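You operate a simulated robot arm through the tools that you are given. There is no shell and no other tool.

The job below is to be done with a simulated robot arm. You get a single attempt, and the scene is never put back.

TASK
Take the blue cloth and put it on top of the magnet plate. Then fetch the box labelled "clips" from the bagging bench and set it on top of the red screen panel. Then stack the can marked "8.65" from the teal trolley top on top of the can marked "1.05". Do these in the order given. Set down upright: blue cloth, box.

The check looks at the end state, three seconds after you hand in, the way a careful person would. Anything else that was tipped, shoved, dropped, spilled or broken makes it a failure. Flat cloth is picked up by pressing the open fingertips on it (5 to 10 N) and closing them slowly along it; thin cloth reads only 2 to 8 mm in the jaws.

THE ROBOT
A 7-joint arm with a two-finger parallel gripper on a trunk, on a base that moves. Base frame: it is fixed to the floor where the robot stands at the start and does not move with it; the origin is under the middle of the robot, x ahead of it, y to its left, z up. Units: mm, degrees, N and s.
With the tool pointing down near the work surface it reaches from about 300 to 720 mm from the robot's upright axis, wherever it stands. Its first joint turns from -166.0 to 166.0 degrees. Places, roughly: blue lot can, green lot can, yellow lot can [2750, 2000, 750]; green box, orange box [1750, -500, 1000]; magnet plate [4000, -2500, 750]; red screen panel [1750, -250, 750]. Payload 1.57 kg.
The tool frame sits at the grasp point between the pads (the TCP): z along the fingers, y along the line on which they close. The tips reach 30 mm beyond it. Largest opening 80 mm; finger width 17, thickness 12; the body of the gripper, 40 by 82 mm, starts 80 mm behind the TCP.
Orientation is that of the tool frame in the base frame, as a unit quaternion [x, y, z, w]. With the fingers straight down and closing along the base's y, the tool's x points along the base's -x, its y along +y and its z along -z.

THE INTERFACE
- The arm moves only by the tool jog_arm. Its argument "targets" is a list of rows, each an object (a shift or turn left out is 0, a gripper value left out holds the last) with "delta_pos": the shift along the base's x, y, z in units of 40 mm (1.0 is 40 mm), a list of three; "dr": the turn, a rotation vector about the base's x, y, z in units of 8 degrees (1.0 is 8 degrees), a list of three; "hand": the closure in counts, from 0 (fully open) to 255 (shut). In form: [{"delta_pos": [x, y, z], "dr": [rx, ry, rz], "hand": hand}, ...]. A call has 1 to 20 rows; each row shifts and turns the commanded pose from where the row before left it. A call with a number of a shift or a turn outside -1 to 1 is refused whole. Each row takes 0.2 s and may step no farther than 50 mm and 8.6 degrees from the row before; otherwise, or with a gripper value out of range, the whole call is refused. Where a pose cannot be reached the arm comes as near as it can. A force on the tool above 40 N (or 10 N above the force at the start of the call, whichever is more), or a blocked arm, ends the call early, and 0.2 s more pass. Each finger travels about 72 mm/s and halts on what it meets, pressing with about 36 N; the grip force reading is that of the motor and also rises with nothing between the fingers. The clock runs only during rows and for 0.2 s after the last one: add rows that do not move to give the fingers time. The reply holds the time, the measured pose of the TCP, the force on the tool along the base axes, the opening and the grip force, in the units named above and with some noise, with the torque about the TCP (base axes, N m) and any sound that the robot's microphone picked up.
- Cameras (640 x 400 px; columns grow to the right, rows downward): "scene" is now at [-8.5, 120.3, 1429.2]; the picture's right is [-0.24, -0.97, 0.00], its down [-0.59, 0.14, -0.79] and it looks along [0.77, -0.19, -0.61] (base axes); focal length 270 px, centre (320, 200). "wrist" rides on the gripper at [72, -7, -122] in the tool frame; the picture's right is [0.09, 1.00, 0.00], its down [-0.84, 0.08, -0.54] and it looks along [-0.54, 0.05, 0.84] (tool axes); focal length 238 px, centre (320, 200). There is no depth. A picture from a camera that has moved, and an enlarged one, comes with that camera's place and axes in the base frame and with its lens. The place of the scene camera against the robot may be out by one fixed shift of up to 25 mm in any direction.
- snapshot(camera): a new picture of that camera. No time passes.
- move_column(by): slides the trunk up (or, below 0, down) by that many mm; the arm and the scene camera ride with it, the base frame stays. It gives what a move gives, with no picture.
- drive_base(legs): drives the robot by 1 to 6 legs, each [ahead, left, turn to the left] in mm, mm and degrees, along the robot's own axes; the way and the turn of a leg run together, so that a leg with both is an arc; at most 1500 mm and 180 degrees a leg. The arm and the cameras ride along, it lands a little off, and it stops where it bumps. It gives what a move gives.
- aim_head(pan, tilt): turns the head with the scene camera to pan (to the left, within 86 degrees either way) and tilt (down, from -29 to 69), counted from straight ahead of the robot. It gives what a move gives.
- enlarge(camera, box): a new picture of the part [left, top, right, bottom] of that camera's present view, enlarged. No time passes.
- finish_job(): hands the job in; it is judged then, once.

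Places have to be worked out from the pictures, the camera data and where the tool is seen. Open the gripper and draw the arm clear of the work before you hand the job in, unless the task says otherwise.

The tools are called after "Call:" as a command line: name --argument value ..., lists and objects as JSON in quotes. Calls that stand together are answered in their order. jog_arm: Moves the arm, as the interface text tells. Its arguments: {"type":"object","properties":{"targets":{"type":"array"}},"required":["targets"]} The other tools are called the same way: move_column (by) moves the trunk up or down; drive_base (legs) drives the base; aim_head (pan, tilt) turns the head that bears the scene camera; snapshot (camera) takes a picture; enlarge (camera, box) takes an enlarged picture of a part of a camera's view; finish_job () hands the job in.

At the start:

```text
time: 0.0
tool_pos: [403.0, 58.1, 1128.3]
orientation: [0.0, 1.0, 0.001, 0.0]
force: [0.7, 0.3, -0.1]
moment: [0.01, -0.03, 0.0]
opening: 80.2
finger_force: 0.0
trunk travel left (down, up): [-225.0, 255.0]
robot x, y, heading: [2.5, -0.2, 0.1]
head pan, tilt (commanded): [-13.7, 37.4]
```

scene: 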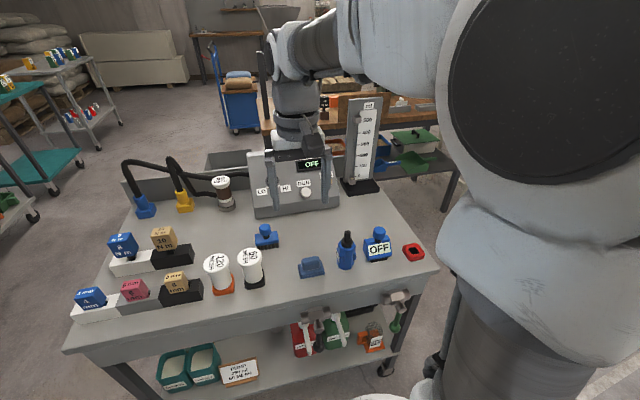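
wrist: 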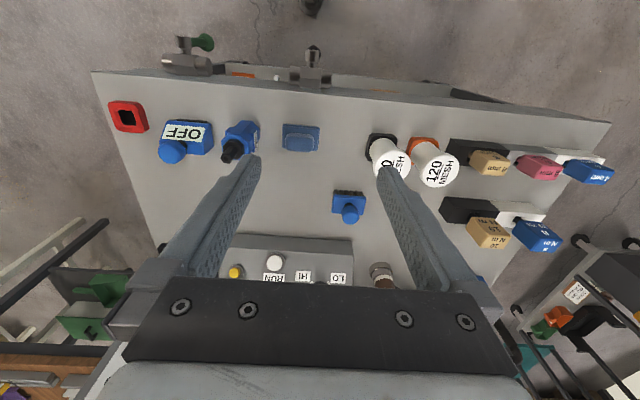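

The pictures show a bench right in front of the robot. I don't see the cloth yet, so I turn the head to look round the room.

Call:
aim_head --pan -60 --tilt 15

Call:
snapshot --camera "scene"

Call:
aim_head --pan 0 --tilt 15

Call:
snapshot --camera "scene"

Call:
aim_head --pan 60 --tilt 15

Call:
snapshot --camera "scene"

```text
time: 1.1
tool_pos: [402.7, 60.3, 1128.4]
orientation: [0.0, 1.0, 0.0, 0.0]
force: [0.0, 0.2, -0.5]
moment: [0.01, -0.02, -0.01]
opening: 80.1
finger_force: 0.1
trunk travel left (down, up): [-225.0, 255.0]
robot x, y, heading: [-3.2, 2.6, 0.2]
head pan, tilt (commanded): [-60.0, 15.0]
```

```text
taken
camera scene: at [-45.9, 59.9, 1464.7], right [-0.87, -0.5, 0.0], down [-0.13, 0.22, -0.97], along [0.48, -0.84, -0.26], focal length 270 px, centre (320, 200)
```

scene: 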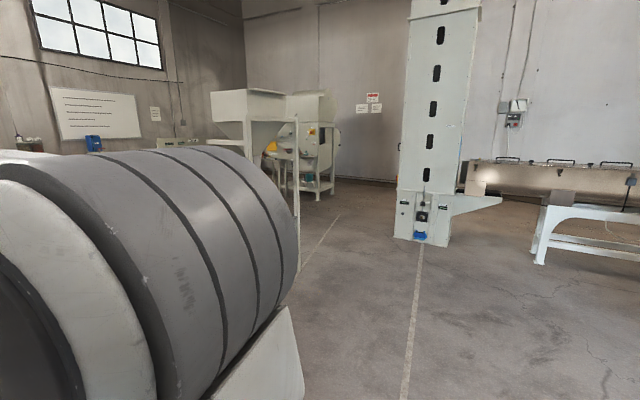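

```text
time: 2.4
tool_pos: [403.1, 58.4, 1128.0]
orientation: [0.001, 1.0, 0.001, 0.0]
force: [0.5, 0.1, 0.5]
moment: [0.0, 0.03, 0.04]
opening: 80.0
finger_force: 0.1
trunk travel left (down, up): [-225.0, 255.0]
robot x, y, heading: [-0.2, 1.0, 0.3]
head pan, tilt (commanded): [0.0, 15.0]
```

```text
taken
camera scene: at [0.7, 140.7, 1464.8], right [0.0, -1.0, 0.0], down [-0.26, 0.0, -0.97], along [0.97, 0.0, -0.26], focal length 270 px, centre (320, 200)
```

scene: 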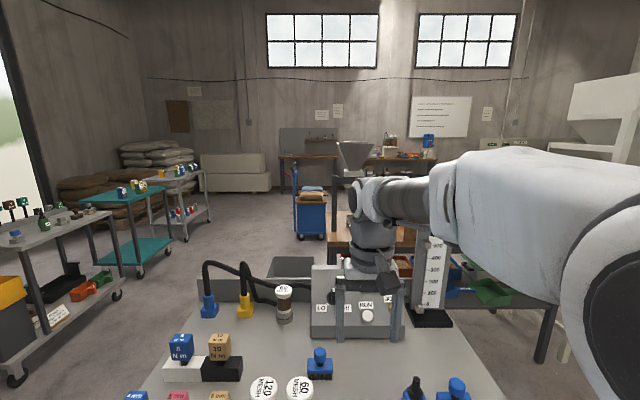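

```text
time: 3.7
tool_pos: [402.9, 58.6, 1127.3]
orientation: [0.0, 1.0, -0.001, 0.0]
force: [0.3, -0.9, 0.5]
moment: [-0.01, -0.01, 0.03]
opening: 80.1
finger_force: 0.0
trunk travel left (down, up): [-225.0, 255.0]
robot x, y, heading: [1.5, -0.3, -0.0]
head pan, tilt (commanded): [60.0, 15.0]
```

```text
taken
camera scene: at [-45.9, 221.7, 1464.8], right [0.87, -0.5, 0.0], down [-0.13, -0.22, -0.97], along [0.48, 0.84, -0.26], focal length 270 px, centre (320, 200)
```

scene: 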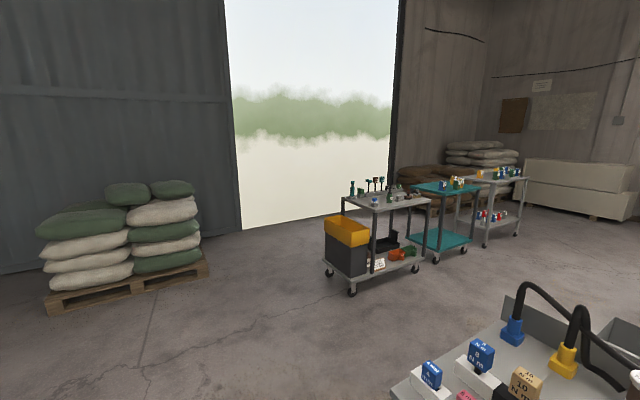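

The far blue cart seems to hold folded cloths, and the teal trolley is to the left. I enlarge parts of the straight-ahead view to see them better.

Call:
aim_head --pan 0 --tilt 15

Call:
enlarge --camera "scene" --box '[270, 120, 370, 250]'

Call:
enlarge --camera "scene" --box '[0, 150, 220, 290]'

Call:
enlarge --camera "scene" --box '[320, 80, 560, 320]'

```text
time: 5.0
tool_pos: [402.9, 59.0, 1128.7]
orientation: [0.0, 1.0, 0.0, -0.001]
force: [-0.5, -0.2, -1.0]
moment: [-0.03, -0.06, 0.02]
opening: 80.1
finger_force: 0.0
trunk travel left (down, up): [-225.0, 255.0]
robot x, y, heading: [-1.3, -0.3, 0.1]
head pan, tilt (commanded): [0.0, 15.0]
```

```text
3.08 times, centred on (320, 185) of scene
camera zoom: at [0.7, 140.9, 1464.8], right [0.0, -1.0, 0.0], down [-0.26, 0.0, -0.97], along [0.97, 0.0, -0.26], focal length 832 px, centre (320, 246)
```

zoom: 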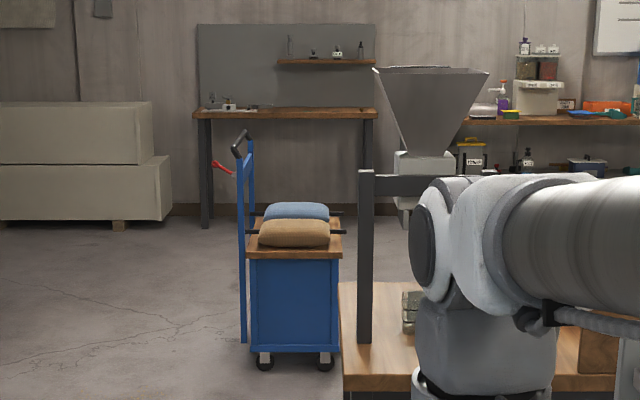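

```text
2.86 times, centred on (110, 220) of scene
camera zoom: at [0.7, 140.9, 1464.8], right [0.0, -1.0, 0.0], down [-0.26, 0.0, -0.97], along [0.97, 0.0, -0.26], focal length 773 px, centre (920, 143)
```

zoom: 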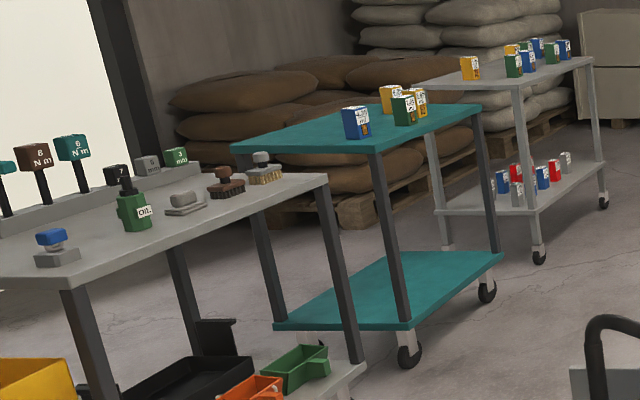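

```text
1.67 times, centred on (440, 200) of scene
camera zoom: at [0.7, 140.9, 1464.8], right [0.0, -1.0, 0.0], down [-0.26, 0.0, -0.97], along [0.97, 0.0, -0.26], focal length 451 px, centre (120, 200)
```

zoom: 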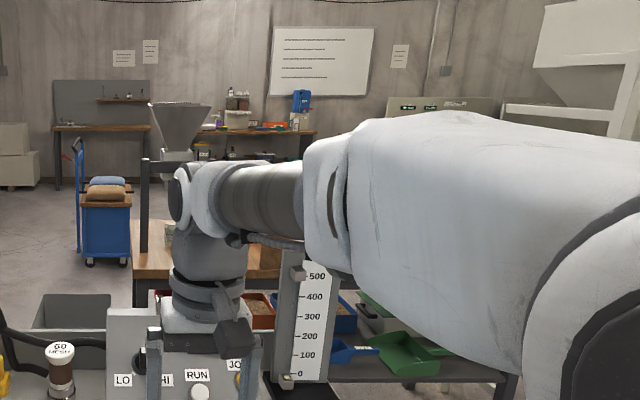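

I still don't see a flat blue cloth. I look further to both sides with the head at its limits.

Call:
aim_head --pan -86 --tilt 20

Call:
snapshot --camera "scene"

Call:
aim_head --pan 86 --tilt 20

Call:
snapshot --camera "scene"

Call:
aim_head --pan -10 --tilt 60

Call:
snapshot --camera "scene"

```text
time: 6.6
tool_pos: [402.9, 60.3, 1129.3]
orientation: [0.0, 1.0, 0.001, 0.0]
force: [-0.3, 0.8, 0.6]
moment: [-0.01, 0.03, -0.03]
opening: 79.8
finger_force: 0.0
trunk travel left (down, up): [-225.0, 255.0]
robot x, y, heading: [-0.6, 0.9, -0.0]
head pan, tilt (commanded): [-85.9, 20.0]
```

```text
taken
camera scene: at [-86.1, 47.9, 1456.6], right [-1.0, -0.07, 0.0], down [-0.02, 0.34, -0.94], along [0.07, -0.94, -0.34], focal length 270 px, centre (320, 200)
```

scene: 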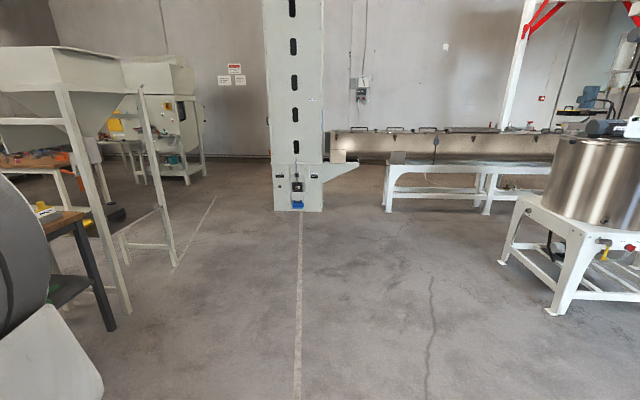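

```text
time: 9.2
tool_pos: [403.7, 58.3, 1128.1]
orientation: [0.0, 1.0, 0.001, 0.0]
force: [0.7, 0.0, 0.3]
moment: [-0.02, 0.0, 0.01]
opening: 79.9
finger_force: 0.0
trunk travel left (down, up): [-225.0, 255.0]
robot x, y, heading: [0.3, 3.0, 0.4]
head pan, tilt (commanded): [85.9, 20.0]
```

```text
taken
camera scene: at [-86.1, 233.7, 1456.6], right [1.0, -0.07, 0.0], down [-0.02, -0.34, -0.94], along [0.07, 0.94, -0.34], focal length 270 px, centre (320, 200)
```

scene: 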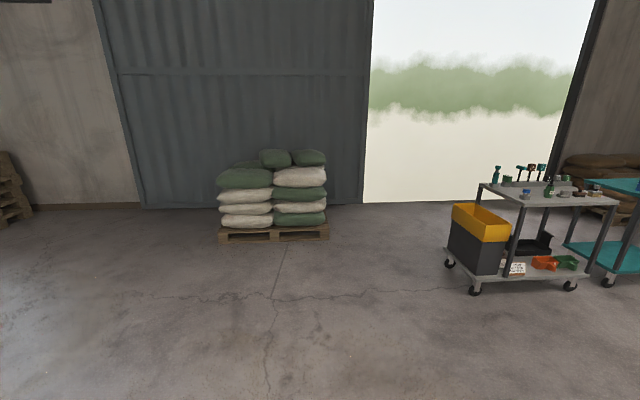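

```text
time: 11.0
tool_pos: [401.6, 58.4, 1127.6]
orientation: [-0.001, 1.0, 0.0, 0.0]
force: [-0.6, 0.9, 0.7]
moment: [0.01, -0.01, -0.02]
opening: 79.9
finger_force: 0.0
trunk travel left (down, up): [-225.0, 255.0]
robot x, y, heading: [0.2, 0.0, -0.2]
head pan, tilt (commanded): [-10.0, 60.0]
```

```text
taken
camera scene: at [-27.0, 129.3, 1398.5], right [-0.17, -0.98, 0.0], down [-0.85, 0.15, -0.5], along [0.49, -0.09, -0.87], focal length 270 px, centre (320, 200)
```

scene: 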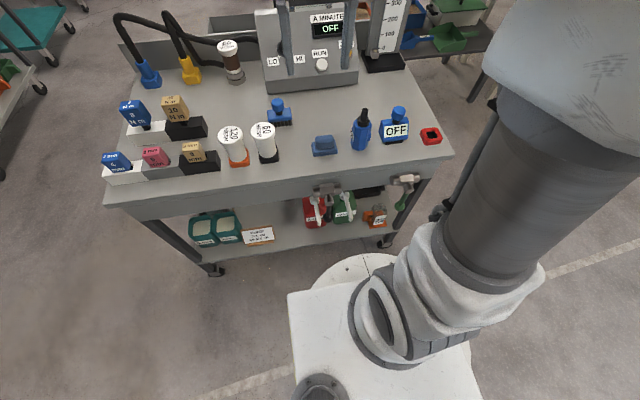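

The bench in front spans about x 430 to 1000 and y -360 to 650. I move the base to the right past it, so that I can see the bagging bench behind and the far right area.

Call:
drive_base --legs '[[-100, 0, 0], [0, -1100, 0]]'

Call:
aim_head --pan 20 --tilt 20

Call:
snapshot --camera "scene"

Call:
aim_head --pan -60 --tilt 15

Call:
snapshot --camera "scene"

```text
time: 20.4
tool_pos: [290.6, -1046.8, 1127.7]
orientation: [0.01, 1.0, 0.0, -0.001]
force: [-0.2, -0.3, -0.5]
moment: [-0.02, 0.02, 0.03]
opening: 80.0
finger_force: 0.1
trunk travel left (down, up): [-225.0, 255.0]
robot x, y, heading: [-114.3, -1093.2, -1.3]
head pan, tilt (commanded): [-10.0, 60.0]
```

```text
time: 21.4
tool_pos: [290.8, -1046.4, 1128.4]
orientation: [0.011, 1.0, 0.0, 0.0]
force: [-0.7, 0.1, 0.1]
moment: [0.01, -0.03, -0.02]
opening: 80.0
finger_force: 0.1
trunk travel left (down, up): [-225.0, 255.0]
robot x, y, heading: [-109.8, -1097.3, -1.6]
head pan, tilt (commanded): [20.0, 20.0]
```

```text
taken
camera scene: at [-114.7, -923.5, 1456.5], right [0.32, -0.95, 0.0], down [-0.32, -0.11, -0.94], along [0.89, 0.3, -0.34], focal length 270 px, centre (320, 200)
```

scene: 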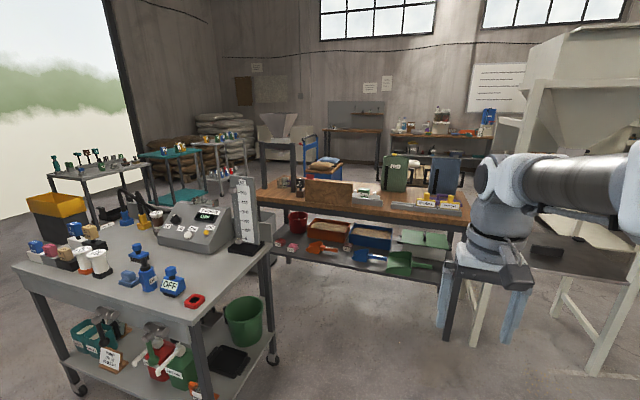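

```text
time: 23.0
tool_pos: [291.3, -1046.2, 1129.0]
orientation: [0.011, 1.0, 0.0, -0.001]
force: [-0.1, -0.4, -0.2]
moment: [0.0, -0.02, 0.04]
opening: 80.0
finger_force: 0.0
trunk travel left (down, up): [-225.0, 255.0]
robot x, y, heading: [-109.2, -1095.8, -1.3]
head pan, tilt (commanded): [-60.0, 15.0]
```

```text
taken
camera scene: at [-158.0, -1035.2, 1464.8], right [-0.88, -0.48, 0.0], down [-0.12, 0.23, -0.97], along [0.46, -0.85, -0.26], focal length 270 px, centre (320, 200)
```

scene: 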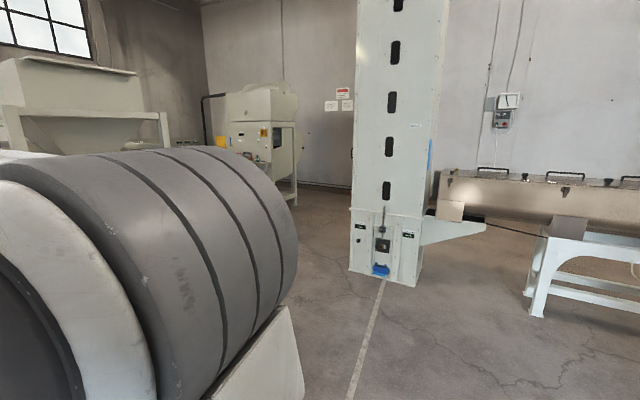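

The wooden-topped bench is now clear in view. I enlarge it to find the boxes, red panel and possibly the cloth.

Call:
aim_head --pan 15 --tilt 20

Call:
enlarge --camera "scene" --box '[220, 120, 480, 290]'

Call:
enlarge --camera "scene" --box '[340, 90, 480, 190]'

Call:
enlarge --camera "scene" --box '[440, 90, 640, 300]'

```text
time: 24.4
tool_pos: [291.2, -1046.0, 1128.2]
orientation: [0.011, 1.0, 0.0, 0.0]
force: [0.4, 0.4, -0.1]
moment: [0.01, -0.03, 0.01]
opening: 80.1
finger_force: 0.0
trunk travel left (down, up): [-225.0, 255.0]
robot x, y, heading: [-113.1, -1094.6, -1.2]
head pan, tilt (commanded): [15.0, 20.0]
```

```text
2.35 times, centred on (350, 205) of scene
camera zoom: at [-112.4, -931.3, 1456.6], right [0.24, -0.97, 0.0], down [-0.33, -0.08, -0.94], along [0.91, 0.22, -0.34], focal length 637 px, centre (249, 188)
```

zoom: 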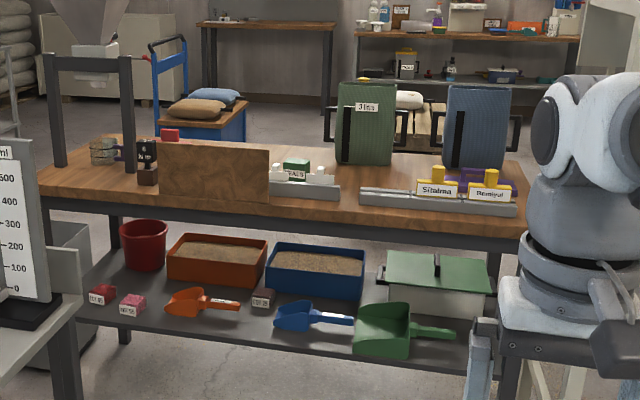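

```text
4.00 times, centred on (410, 140) of scene
camera zoom: at [-112.4, -931.3, 1456.6], right [0.24, -0.97, 0.0], down [-0.33, -0.08, -0.94], along [0.91, 0.22, -0.34], focal length 1082 px, centre (-40, 440)
```

zoom: 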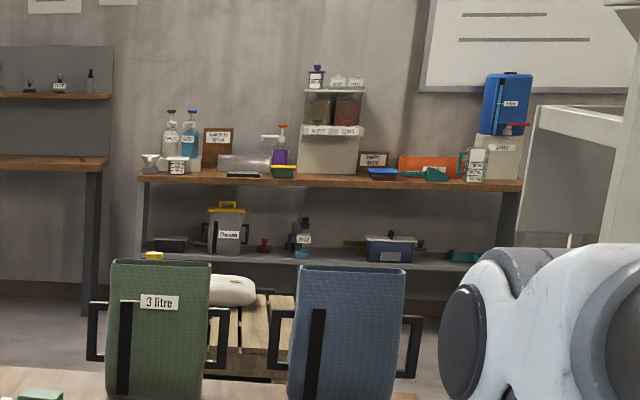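

```text
1.90 times, centred on (540, 195) of scene
camera zoom: at [-112.4, -931.3, 1456.6], right [0.24, -0.97, 0.0], down [-0.33, -0.08, -0.94], along [0.91, 0.22, -0.34], focal length 515 px, centre (-99, 210)
```

zoom: 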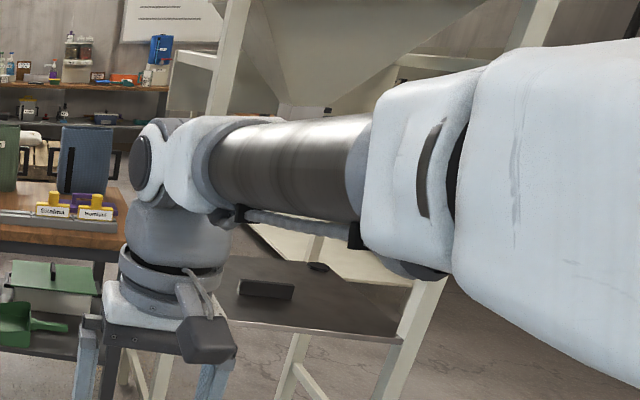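

The wooden bench holds the boxes, I think. I check the blue things on the elevator to the right and look elsewhere for a cloth.

Call:
aim_head --pan -75 --tilt 20

Call:
snapshot --camera "scene"

Call:
enlarge --camera "scene" --box '[240, 120, 340, 260]'

Call:
enlarge --camera "scene" --box '[0, 60, 200, 200]'

```text
time: 26.1
tool_pos: [291.2, -1046.0, 1128.2]
orientation: [0.012, 1.0, 0.0, 0.0]
force: [-0.2, 0.3, 0.1]
moment: [0.0, -0.02, -0.01]
opening: 80.1
finger_force: 0.0
trunk travel left (down, up): [-225.0, 255.0]
robot x, y, heading: [-113.4, -1094.5, -1.4]
head pan, tilt (commanded): [-75.0, 20.0]
```

```text
taken
camera scene: at [-180.8, -1043.7, 1456.6], right [-0.97, -0.24, 0.0], down [-0.08, 0.33, -0.94], along [0.22, -0.91, -0.34], focal length 270 px, centre (320, 200)
```

scene: 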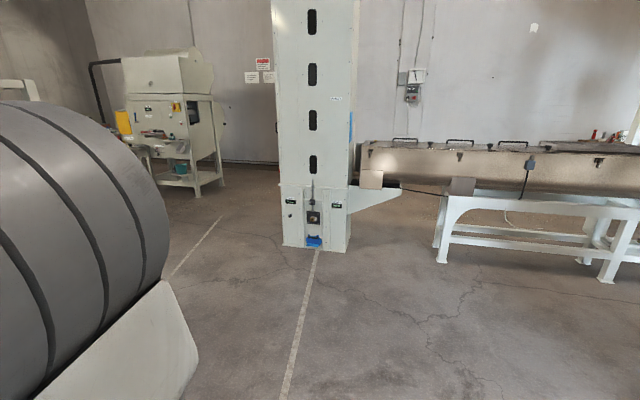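

```text
2.86 times, centred on (290, 190) of scene
camera zoom: at [-180.8, -1043.7, 1456.6], right [-0.97, -0.24, 0.0], down [-0.08, 0.33, -0.94], along [0.22, -0.91, -0.34], focal length 773 px, centre (406, 229)
```

zoom: 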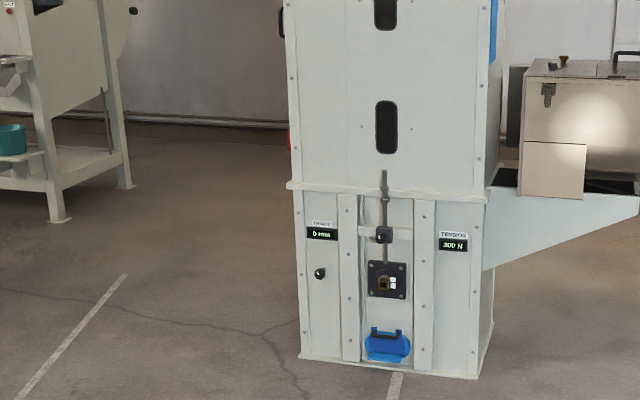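

```text
2.86 times, centred on (100, 130) of scene
camera zoom: at [-180.8, -1043.7, 1456.6], right [-0.97, -0.24, 0.0], down [-0.08, 0.33, -0.94], along [0.22, -0.91, -0.34], focal length 773 px, centre (949, 400)
```

zoom: 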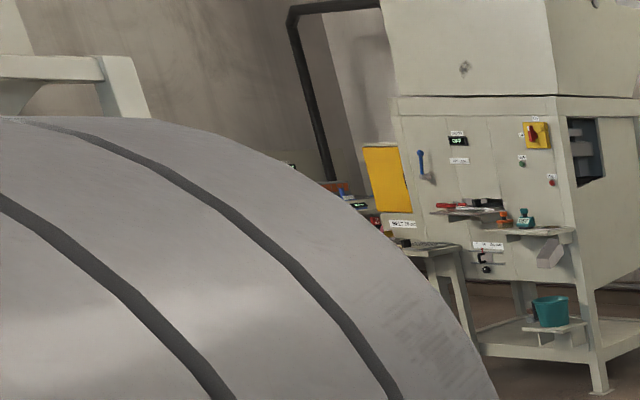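

None of those is a cloth. I move further to the right into the corridor between the hopper and the elevator, to see towards the magnet plate.

Call:
drive_base --legs '[[0, -1500, 0]]'

Call:
aim_head --pan 30 --tilt 15

Call:
snapshot --camera "scene"

Call:
aim_head --pan -5 --tilt 15

Call:
snapshot --camera "scene"

```text
time: 37.8
tool_pos: [201.2, -2624.8, 1128.5]
orientation: [0.047, 0.999, 0.0, -0.001]
force: [-0.1, -0.7, 0.4]
moment: [-0.02, 0.02, -0.03]
opening: 79.9
finger_force: 0.1
trunk travel left (down, up): [-225.0, 255.0]
robot x, y, heading: [-203.4, -2643.4, -5.4]
head pan, tilt (commanded): [-75.0, 20.0]
```

```text
time: 39.6
tool_pos: [201.9, -2623.9, 1128.5]
orientation: [0.047, 0.999, 0.0, 0.0]
force: [-0.9, 0.3, 0.2]
moment: [-0.01, 0.0, 0.02]
opening: 80.0
finger_force: 0.0
trunk travel left (down, up): [-225.0, 255.0]
robot x, y, heading: [-204.0, -2640.6, -5.5]
head pan, tilt (commanded): [30.0, 15.0]
```

```text
taken
camera scene: at [-199.2, -2458.0, 1464.8], right [0.42, -0.91, 0.0], down [-0.24, -0.11, -0.97], along [0.88, 0.4, -0.26], focal length 270 px, centre (320, 200)
```

scene: 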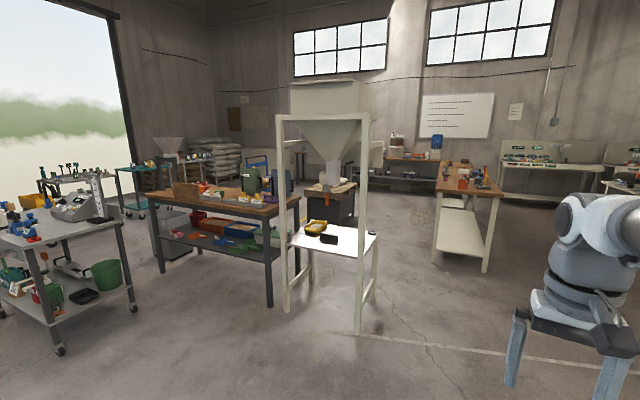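

```text
time: 40.6
tool_pos: [201.6, -2624.2, 1129.0]
orientation: [0.047, 0.999, 0.0, 0.0]
force: [0.4, -1.4, -0.7]
moment: [0.03, -0.01, 0.01]
opening: 80.0
finger_force: 0.1
trunk travel left (down, up): [-225.0, 255.0]
robot x, y, heading: [-206.8, -2642.7, -5.3]
head pan, tilt (commanded): [-5.0, 15.0]
```

```text
taken
camera scene: at [-192.3, -2513.6, 1464.8], right [-0.18, -0.98, 0.0], down [-0.25, 0.05, -0.97], along [0.95, -0.17, -0.26], focal length 270 px, centre (320, 200)
```

scene: 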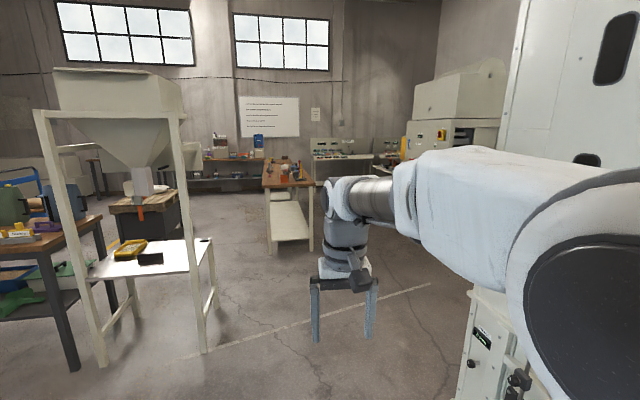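

A second wood-topped bench with a white frame stands ahead, in the direction of the magnet plate. I enlarge it.

Call:
enlarge --camera "scene" --box '[240, 140, 340, 210]'

Call:
enlarge --camera "scene" --box '[290, 110, 450, 200]'

Call:
enlarge --camera "scene" --box '[0, 130, 240, 290]'

```text
5.71 times, centred on (290, 175) of scene
camera zoom: at [-192.3, -2513.6, 1464.8], right [-0.18, -0.98, 0.0], down [-0.25, 0.05, -0.97], along [0.95, -0.17, -0.26], focal length 1546 px, centre (491, 343)
```

zoom: 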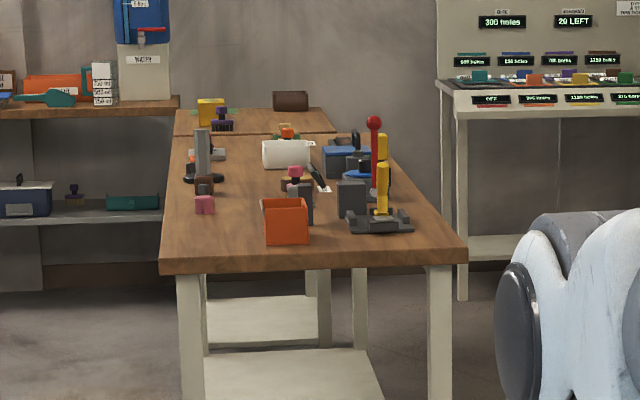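

```text
4.00 times, centred on (370, 155) of scene
camera zoom: at [-192.3, -2513.6, 1464.8], right [-0.18, -0.98, 0.0], down [-0.25, 0.05, -0.97], along [0.95, -0.17, -0.26], focal length 1082 px, centre (120, 380)
```

zoom: 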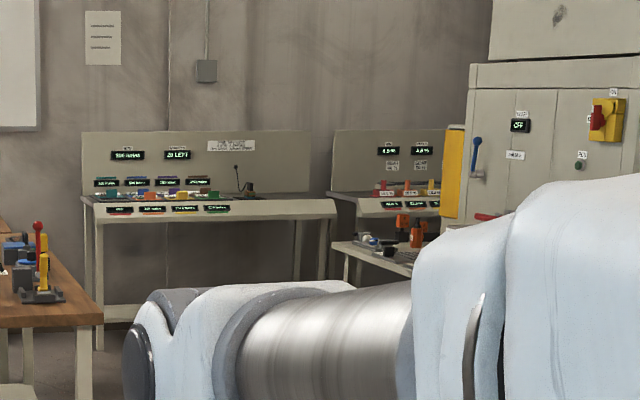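

```text
2.50 times, centred on (120, 210) of scene
camera zoom: at [-192.3, -2513.6, 1464.8], right [-0.18, -0.98, 0.0], down [-0.25, 0.05, -0.97], along [0.95, -0.17, -0.26], focal length 676 px, centre (820, 175)
```

zoom: 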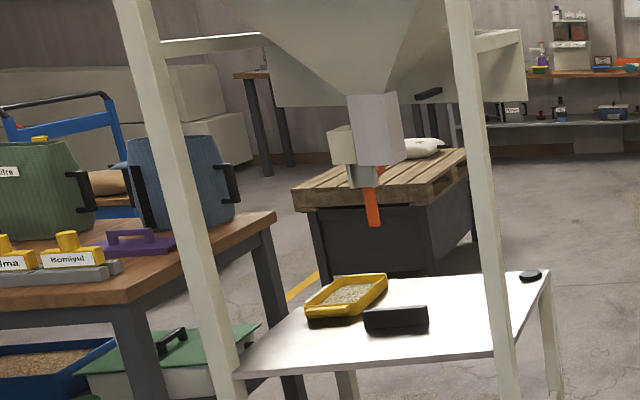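

That bench starts near x≈2770 and runs along y≈-2430 to -2960. I drive up to its near end to look over it.

Call:
drive_base --legs '[[0, 0, 5.4], [1300, 150, 0], [800, 0, 0]]'

Call:
aim_head --pan -20 --tilt 25

Call:
snapshot --camera "scene"

Call:
aim_head --pan 30 --tilt 15

Call:
snapshot --camera "scene"

```text
time: 55.2
tool_pos: [2302.8, -2488.9, 1128.7]
orientation: [0.012, 1.0, -0.001, -0.001]
force: [-0.1, 0.2, 0.4]
moment: [-0.02, 0.01, 0.02]
opening: 79.9
finger_force: 0.1
trunk travel left (down, up): [-225.0, 255.0]
robot x, y, heading: [1898.5, -2538.4, -1.3]
head pan, tilt (commanded): [-5.0, 15.0]
```

```text
time: 55.9
tool_pos: [2301.5, -2488.7, 1128.1]
orientation: [0.011, 1.0, 0.0, 0.0]
force: [0.0, 0.2, 1.2]
moment: [0.02, -0.04, 0.01]
opening: 80.2
finger_force: 0.0
trunk travel left (down, up): [-225.0, 255.0]
robot x, y, heading: [1898.7, -2536.3, -1.3]
head pan, tilt (commanded): [-20.0, 25.0]
```

```text
taken
camera scene: at [1894.9, -2429.0, 1448.6], right [-0.36, -0.93, 0.0], down [-0.39, 0.15, -0.91], along [0.84, -0.33, -0.42], focal length 270 px, centre (320, 200)
```

scene: 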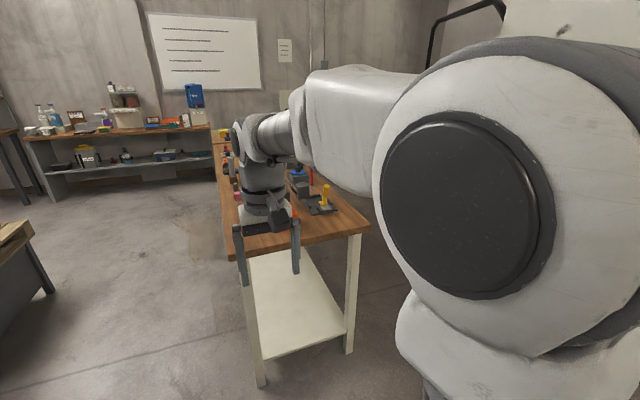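

```text
time: 57.1
tool_pos: [2303.3, -2490.5, 1128.8]
orientation: [0.012, 1.0, 0.0, 0.0]
force: [-0.7, -0.1, -0.8]
moment: [-0.02, 0.02, -0.01]
opening: 80.0
finger_force: 0.0
trunk travel left (down, up): [-225.0, 255.0]
robot x, y, heading: [1898.5, -2542.5, -1.7]
head pan, tilt (commanded): [30.0, 15.0]
```

```text
taken
camera scene: at [1891.1, -2350.8, 1464.7], right [0.48, -0.88, 0.0], down [-0.23, -0.12, -0.97], along [0.85, 0.46, -0.26], focal length 270 px, centre (320, 200)
```

scene: 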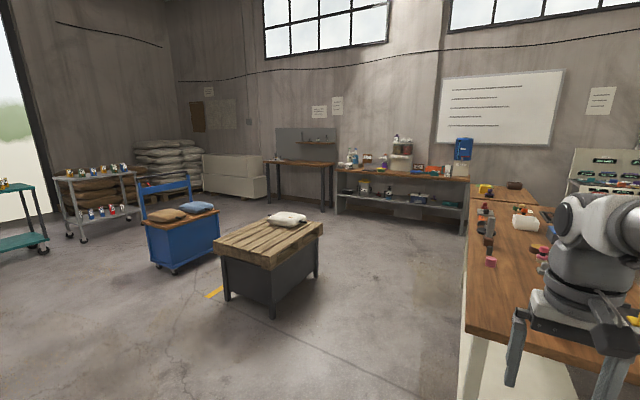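

I go round to the left side of this bench, facing it, so I can see its whole top. The gap to the pallet is about 1.2 m.

Call:
drive_base --legs '[[0, 650, 0], [1100, 0, 0], [0, 0, -90]]'

Call:
aim_head --pan 15 --tilt 35

Call:
snapshot --camera "scene"

Call:
snapshot --camera "wrist"

```text
time: 59.5
tool_pos: [2306.4, -2318.4, 1128.3]
orientation: [0.009, 1.0, 0.0, 0.0]
force: [0.5, 1.0, 0.5]
moment: [-0.03, -0.01, 0.01]
opening: 80.0
finger_force: 0.0
trunk travel left (down, up): [-225.0, 255.0]
robot x, y, heading: [1901.9, -2370.2, -1.4]
head pan, tilt (commanded): [30.0, 15.0]
stopped in leg 1: the robot was blocked; the commanded pose is now the measured one
```

```text
time: 60.3
tool_pos: [2306.3, -2318.8, 1128.4]
orientation: [0.009, 1.0, -0.001, 0.0]
force: [0.4, -0.8, 0.9]
moment: [-0.02, 0.0, 0.0]
opening: 80.0
finger_force: 0.1
trunk travel left (down, up): [-225.0, 255.0]
robot x, y, heading: [1903.2, -2371.2, -1.3]
head pan, tilt (commanded): [15.0, 35.0]
```

```text
taken
camera scene: at [1898.5, -2206.9, 1432.8], right [0.24, -0.97, 0.0], down [-0.56, -0.14, -0.82], along [0.8, 0.2, -0.57], focal length 270 px, centre (320, 200)
```

scene: 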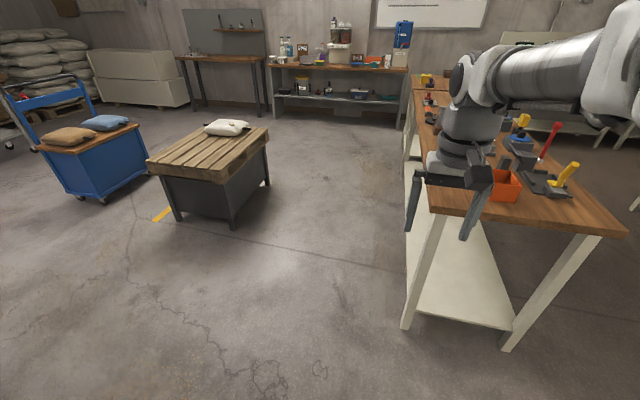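

```text
taken
camera wrist: at [2234.5, -2323.5, 1248.2], right [-0.07, 1.0, 0.0], down [0.84, 0.06, 0.54], along [0.54, 0.04, -0.84], focal length 238 px, centre (320, 200)
```

wrist: 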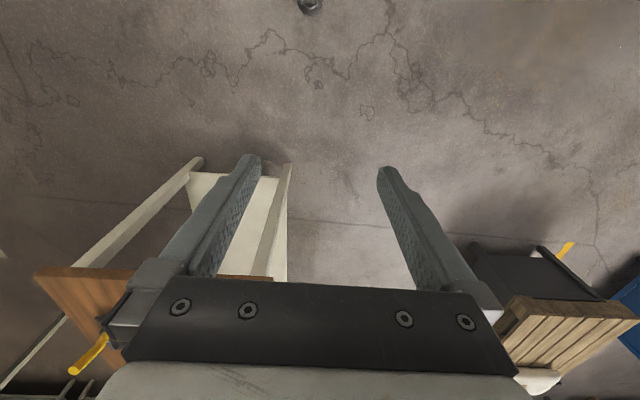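

The move to the left was blocked at once, probably by a hopper stand leg near x≈1950, y≈-2000. I back off to the right a little, go ahead past it, and then turn in beside the bench.

Call:
drive_base --legs '[[0, -50, 0], [450, 0, 1.3], [0, 520, 0], [700, 0, 0], [0, 0, -90]]'

Call:
aim_head --pan 15 --tilt 35

Call:
snapshot --camera "scene"

Call:
snapshot --camera "wrist"

```text
time: 78.0
tool_pos: [3083.5, -2320.8, 1127.8]
orientation: [0.712, 0.703, 0.0, 0.0]
force: [-0.1, -0.3, -0.2]
moment: [0.01, 0.02, -0.03]
opening: 79.9
finger_force: 0.1
trunk travel left (down, up): [-225.0, 255.0]
robot x, y, heading: [3028.7, -1917.5, -90.9]
head pan, tilt (commanded): [15.0, 35.0]
```

```text
time: 78.6
tool_pos: [3083.8, -2322.7, 1127.8]
orientation: [0.712, 0.702, 0.0, 0.0]
force: [0.5, -0.7, -0.2]
moment: [-0.01, 0.01, 0.01]
opening: 80.0
finger_force: 0.1
trunk travel left (down, up): [-225.0, 255.0]
robot x, y, heading: [3023.8, -1920.8, -91.1]
head pan, tilt (commanded): [15.0, 35.0]
```

```text
taken
camera scene: at [3180.3, -1925.8, 1432.8], right [-0.97, -0.24, 0.0], down [-0.14, 0.56, -0.82], along [0.2, -0.79, -0.57], focal length 270 px, centre (320, 200)
```

scene: 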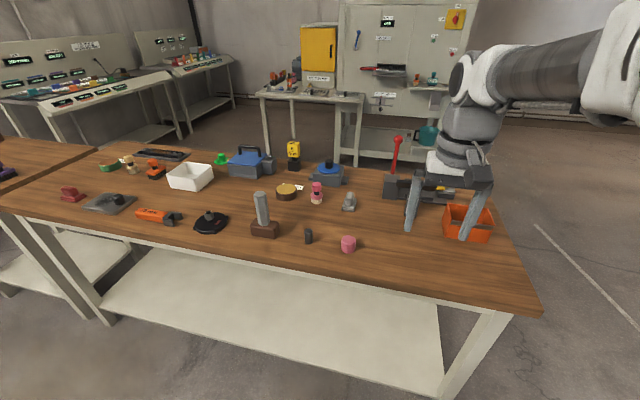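

```text
taken
camera wrist: at [3078.1, -2250.1, 1248.2], right [1.0, 0.08, 0.0], down [0.07, -0.84, 0.54], along [0.04, -0.54, -0.84], focal length 238 px, centre (320, 200)
```

wrist: 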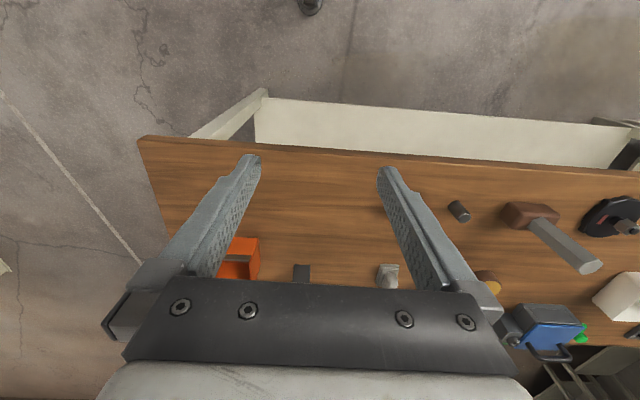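

The grey plate with a black knob at about (4110, -2505) may be the magnet plate. I enlarge the bench to see it and to look for a cloth.

Call:
enlarge --camera "scene" --box '[0, 120, 240, 270]'

Call:
enlarge --camera "scene" --box '[220, 120, 460, 270]'

Call:
enlarge --camera "scene" --box '[0, 0, 240, 150]'

Call:
enlarge --camera "scene" --box '[240, 0, 480, 150]'

```text
2.67 times, centred on (120, 195) of scene
camera zoom: at [3180.3, -1925.8, 1432.8], right [-0.97, -0.24, 0.0], down [-0.14, 0.56, -0.82], along [0.2, -0.79, -0.57], focal length 722 px, centre (853, 213)
```

zoom: 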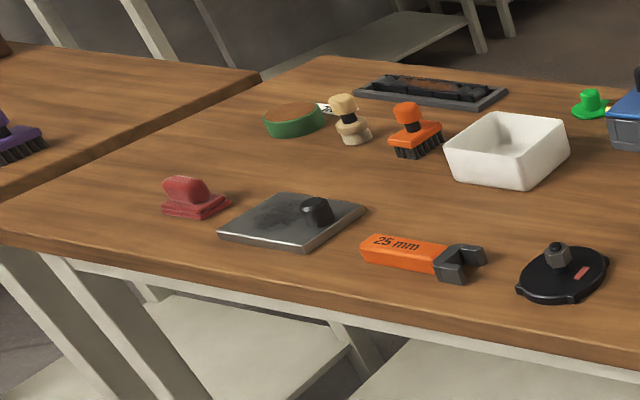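

```text
2.67 times, centred on (340, 195) of scene
camera zoom: at [3180.3, -1925.8, 1432.8], right [-0.97, -0.24, 0.0], down [-0.14, 0.56, -0.82], along [0.2, -0.79, -0.57], focal length 722 px, centre (267, 213)
```

zoom: 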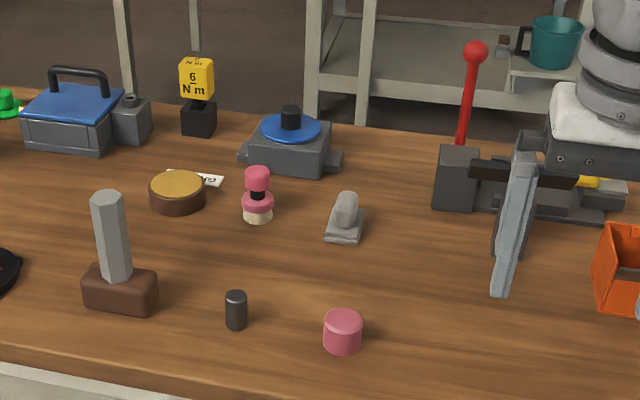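

```text
2.67 times, centred on (120, 75) of scene
camera zoom: at [3180.3, -1925.8, 1432.8], right [-0.97, -0.24, 0.0], down [-0.14, 0.56, -0.82], along [0.2, -0.79, -0.57], focal length 722 px, centre (853, 533)
```

zoom: 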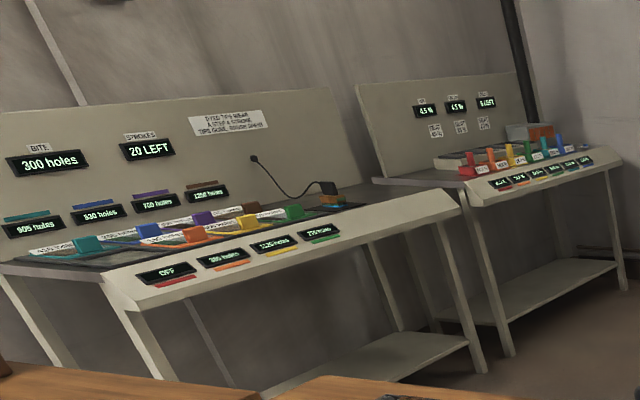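

```text
2.67 times, centred on (360, 75) of scene
camera zoom: at [3180.3, -1925.8, 1432.8], right [-0.97, -0.24, 0.0], down [-0.14, 0.56, -0.82], along [0.2, -0.79, -0.57], focal length 722 px, centre (213, 533)
```

zoom: 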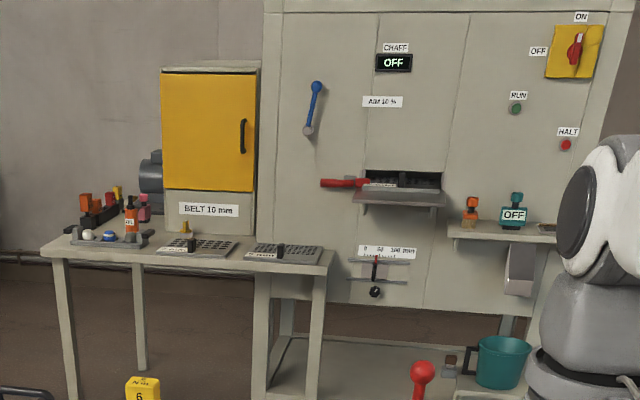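

No blue cloth is seen on this bench. I look to the left along the wall benches and the second wooden bench.

Call:
aim_head --pan 70 --tilt 20

Call:
snapshot --camera "scene"

Call:
enlarge --camera "scene" --box '[0, 80, 240, 230]'

Call:
enlarge --camera "scene" --box '[200, 80, 440, 230]'

Call:
enlarge --camera "scene" --box '[400, 80, 640, 230]'

```text
time: 79.8
tool_pos: [3084.1, -2323.7, 1128.0]
orientation: [0.713, 0.702, 0.0, 0.0]
force: [0.6, -0.7, -0.8]
moment: [0.02, -0.01, 0.01]
opening: 79.9
finger_force: 0.0
trunk travel left (down, up): [-225.0, 255.0]
robot x, y, heading: [3033.8, -1917.6, -91.0]
head pan, tilt (commanded): [70.0, 20.0]
```

```text
taken
camera scene: at [3245.9, -1873.8, 1456.6], right [-0.36, -0.93, 0.0], down [-0.32, 0.12, -0.94], along [0.88, -0.34, -0.34], focal length 270 px, centre (320, 200)
```

scene: 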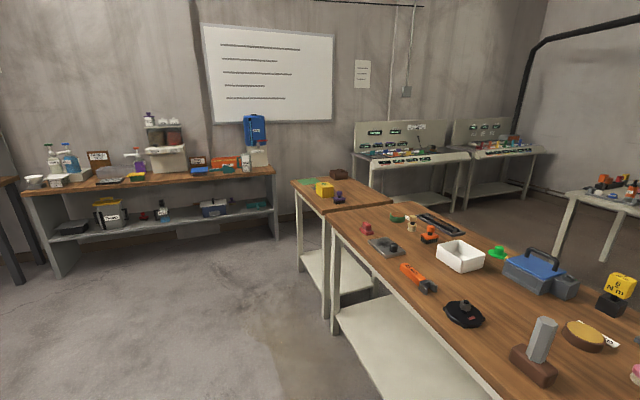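

```text
2.67 times, centred on (120, 155) of scene
camera zoom: at [3245.9, -1873.8, 1456.6], right [-0.36, -0.93, 0.0], down [-0.32, 0.12, -0.94], along [0.88, -0.34, -0.34], focal length 722 px, centre (853, 320)
```

zoom: 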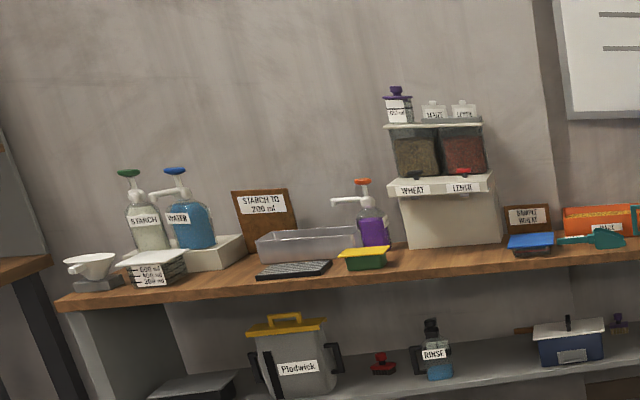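

```text
2.67 times, centred on (320, 155) of scene
camera zoom: at [3245.9, -1873.8, 1456.6], right [-0.36, -0.93, 0.0], down [-0.32, 0.12, -0.94], along [0.88, -0.34, -0.34], focal length 722 px, centre (320, 320)
```

zoom: 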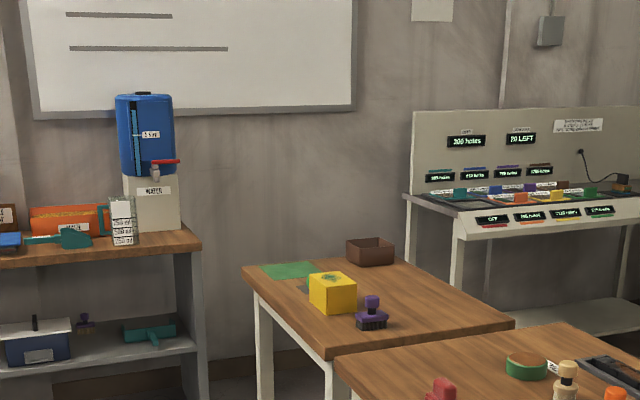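

```text
2.67 times, centred on (520, 155) of scene
camera zoom: at [3245.9, -1873.8, 1456.6], right [-0.36, -0.93, 0.0], down [-0.32, 0.12, -0.94], along [0.88, -0.34, -0.34], focal length 722 px, centre (-213, 320)
```

zoom: 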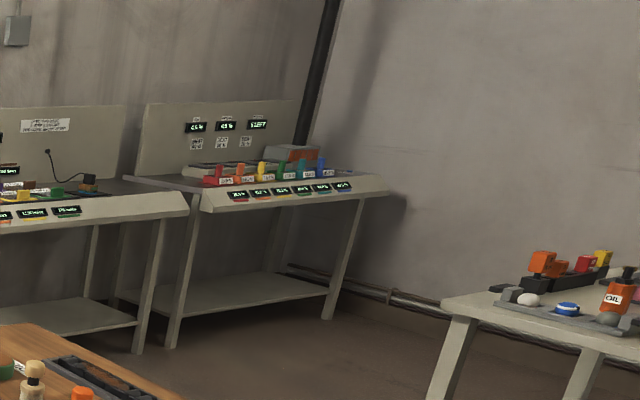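

There's a flat green cloth on the second bench, with a yellow cube and a teal patch beside it. I move along to x≈4000 to view that bench closely.

Call:
drive_base --legs '[[0, 0, 1], [0, 900, 0]]'

Call:
aim_head --pan 45 --tilt 35

Call:
snapshot --camera "scene"

Call:
enlarge --camera "scene" --box '[120, 90, 440, 290]'

```text
time: 87.2
tool_pos: [3955.8, -2343.3, 1128.9]
orientation: [0.721, 0.693, -0.001, 0.0]
force: [-0.4, -1.2, -0.2]
moment: [0.02, 0.01, -0.01]
opening: 80.0
finger_force: 0.1
trunk travel left (down, up): [-225.0, 255.0]
robot x, y, heading: [3914.6, -1937.8, -92.5]
head pan, tilt (commanded): [70.0, 20.0]
```

```text
time: 88.1
tool_pos: [3957.1, -2343.6, 1127.7]
orientation: [0.721, 0.693, 0.0, 0.0]
force: [0.6, 0.1, 0.4]
moment: [-0.01, 0.0, 0.01]
opening: 79.8
finger_force: 0.1
trunk travel left (down, up): [-225.0, 255.0]
robot x, y, heading: [3912.1, -1943.2, -92.6]
head pan, tilt (commanded): [45.0, 35.0]
```

```text
taken
camera scene: at [4104.0, -1928.2, 1432.8], right [-0.74, -0.68, 0.0], down [-0.39, 0.42, -0.82], along [0.55, -0.6, -0.57], focal length 270 px, centre (320, 200)
```

scene: 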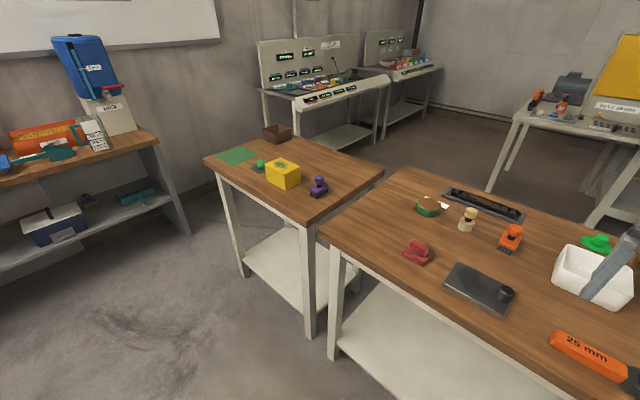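

```text
2.00 times, centred on (280, 190) of scene
camera zoom: at [4104.0, -1928.2, 1432.8], right [-0.74, -0.68, 0.0], down [-0.39, 0.42, -0.82], along [0.55, -0.6, -0.57], focal length 541 px, centre (400, 220)
```

zoom: 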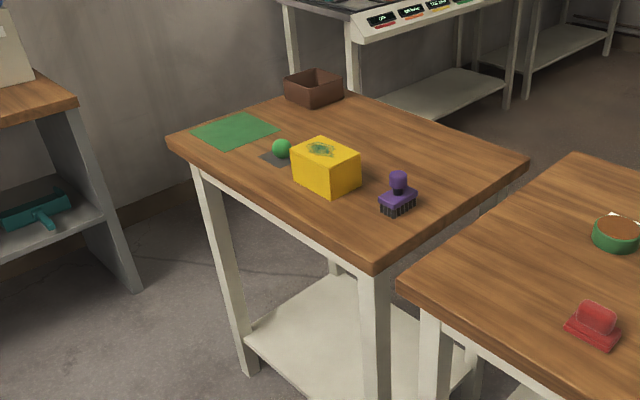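

The second bench has only a green cloth, no blue one. I turn the robot to survey the wall bench and the rest of the room from this side.

Call:
drive_base --legs '[[0, 100, 0], [0, 0, 100]]'

Call:
aim_head --pan 20 --tilt 20

Call:
snapshot --camera "scene"

Call:
aim_head --pan 80 --tilt 20

Call:
snapshot --camera "scene"

```text
time: 95.1
tool_pos: [4405.8, -1832.3, 1127.4]
orientation: [-0.064, 0.998, 0.0, 0.0]
force: [-0.1, 0.3, 0.2]
moment: [0.01, 0.01, 0.0]
opening: 80.2
finger_force: 0.0
trunk travel left (down, up): [-225.0, 255.0]
robot x, y, heading: [4010.5, -1941.6, 7.4]
head pan, tilt (commanded): [45.0, 35.0]
```

```text
time: 96.0
tool_pos: [4405.9, -1832.2, 1127.0]
orientation: [-0.063, 0.998, 0.0, -0.001]
force: [-0.9, 0.5, -0.9]
moment: [0.01, 0.02, -0.01]
opening: 80.1
finger_force: 0.1
trunk travel left (down, up): [-225.0, 255.0]
robot x, y, heading: [4014.9, -1941.0, 7.1]
head pan, tilt (commanded): [20.0, 20.0]
```

```text
taken
camera scene: at [3986.5, -1770.0, 1456.6], right [0.46, -0.89, 0.0], down [-0.3, -0.16, -0.94], along [0.84, 0.43, -0.34], focal length 270 px, centre (320, 200)
```

scene: 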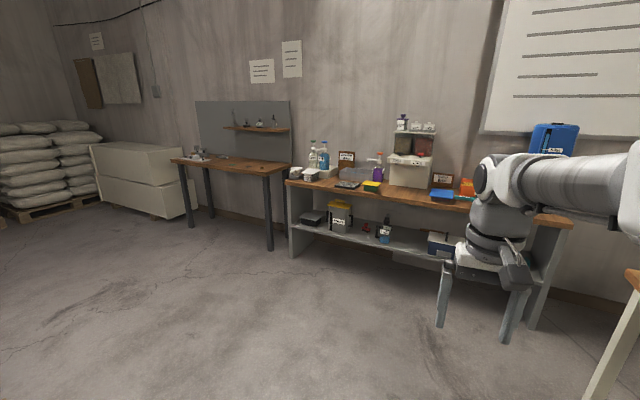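

```text
time: 97.3
tool_pos: [4404.6, -1831.8, 1128.9]
orientation: [-0.064, 0.998, 0.001, -0.001]
force: [-0.4, 0.4, -0.6]
moment: [0.0, -0.01, 0.01]
opening: 79.9
finger_force: 0.0
trunk travel left (down, up): [-225.0, 255.0]
robot x, y, heading: [4016.0, -1943.3, 7.2]
head pan, tilt (commanded): [80.0, 20.0]
```

```text
taken
camera scene: at [3908.4, -1719.5, 1456.6], right [1.0, -0.05, 0.0], down [-0.02, -0.34, -0.94], along [0.05, 0.94, -0.34], focal length 270 px, centre (320, 200)
```

scene: 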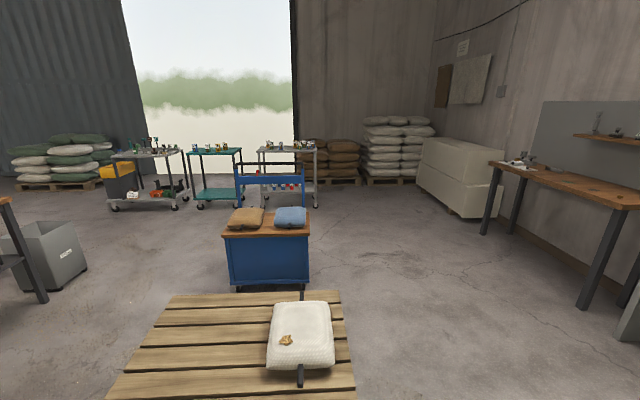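

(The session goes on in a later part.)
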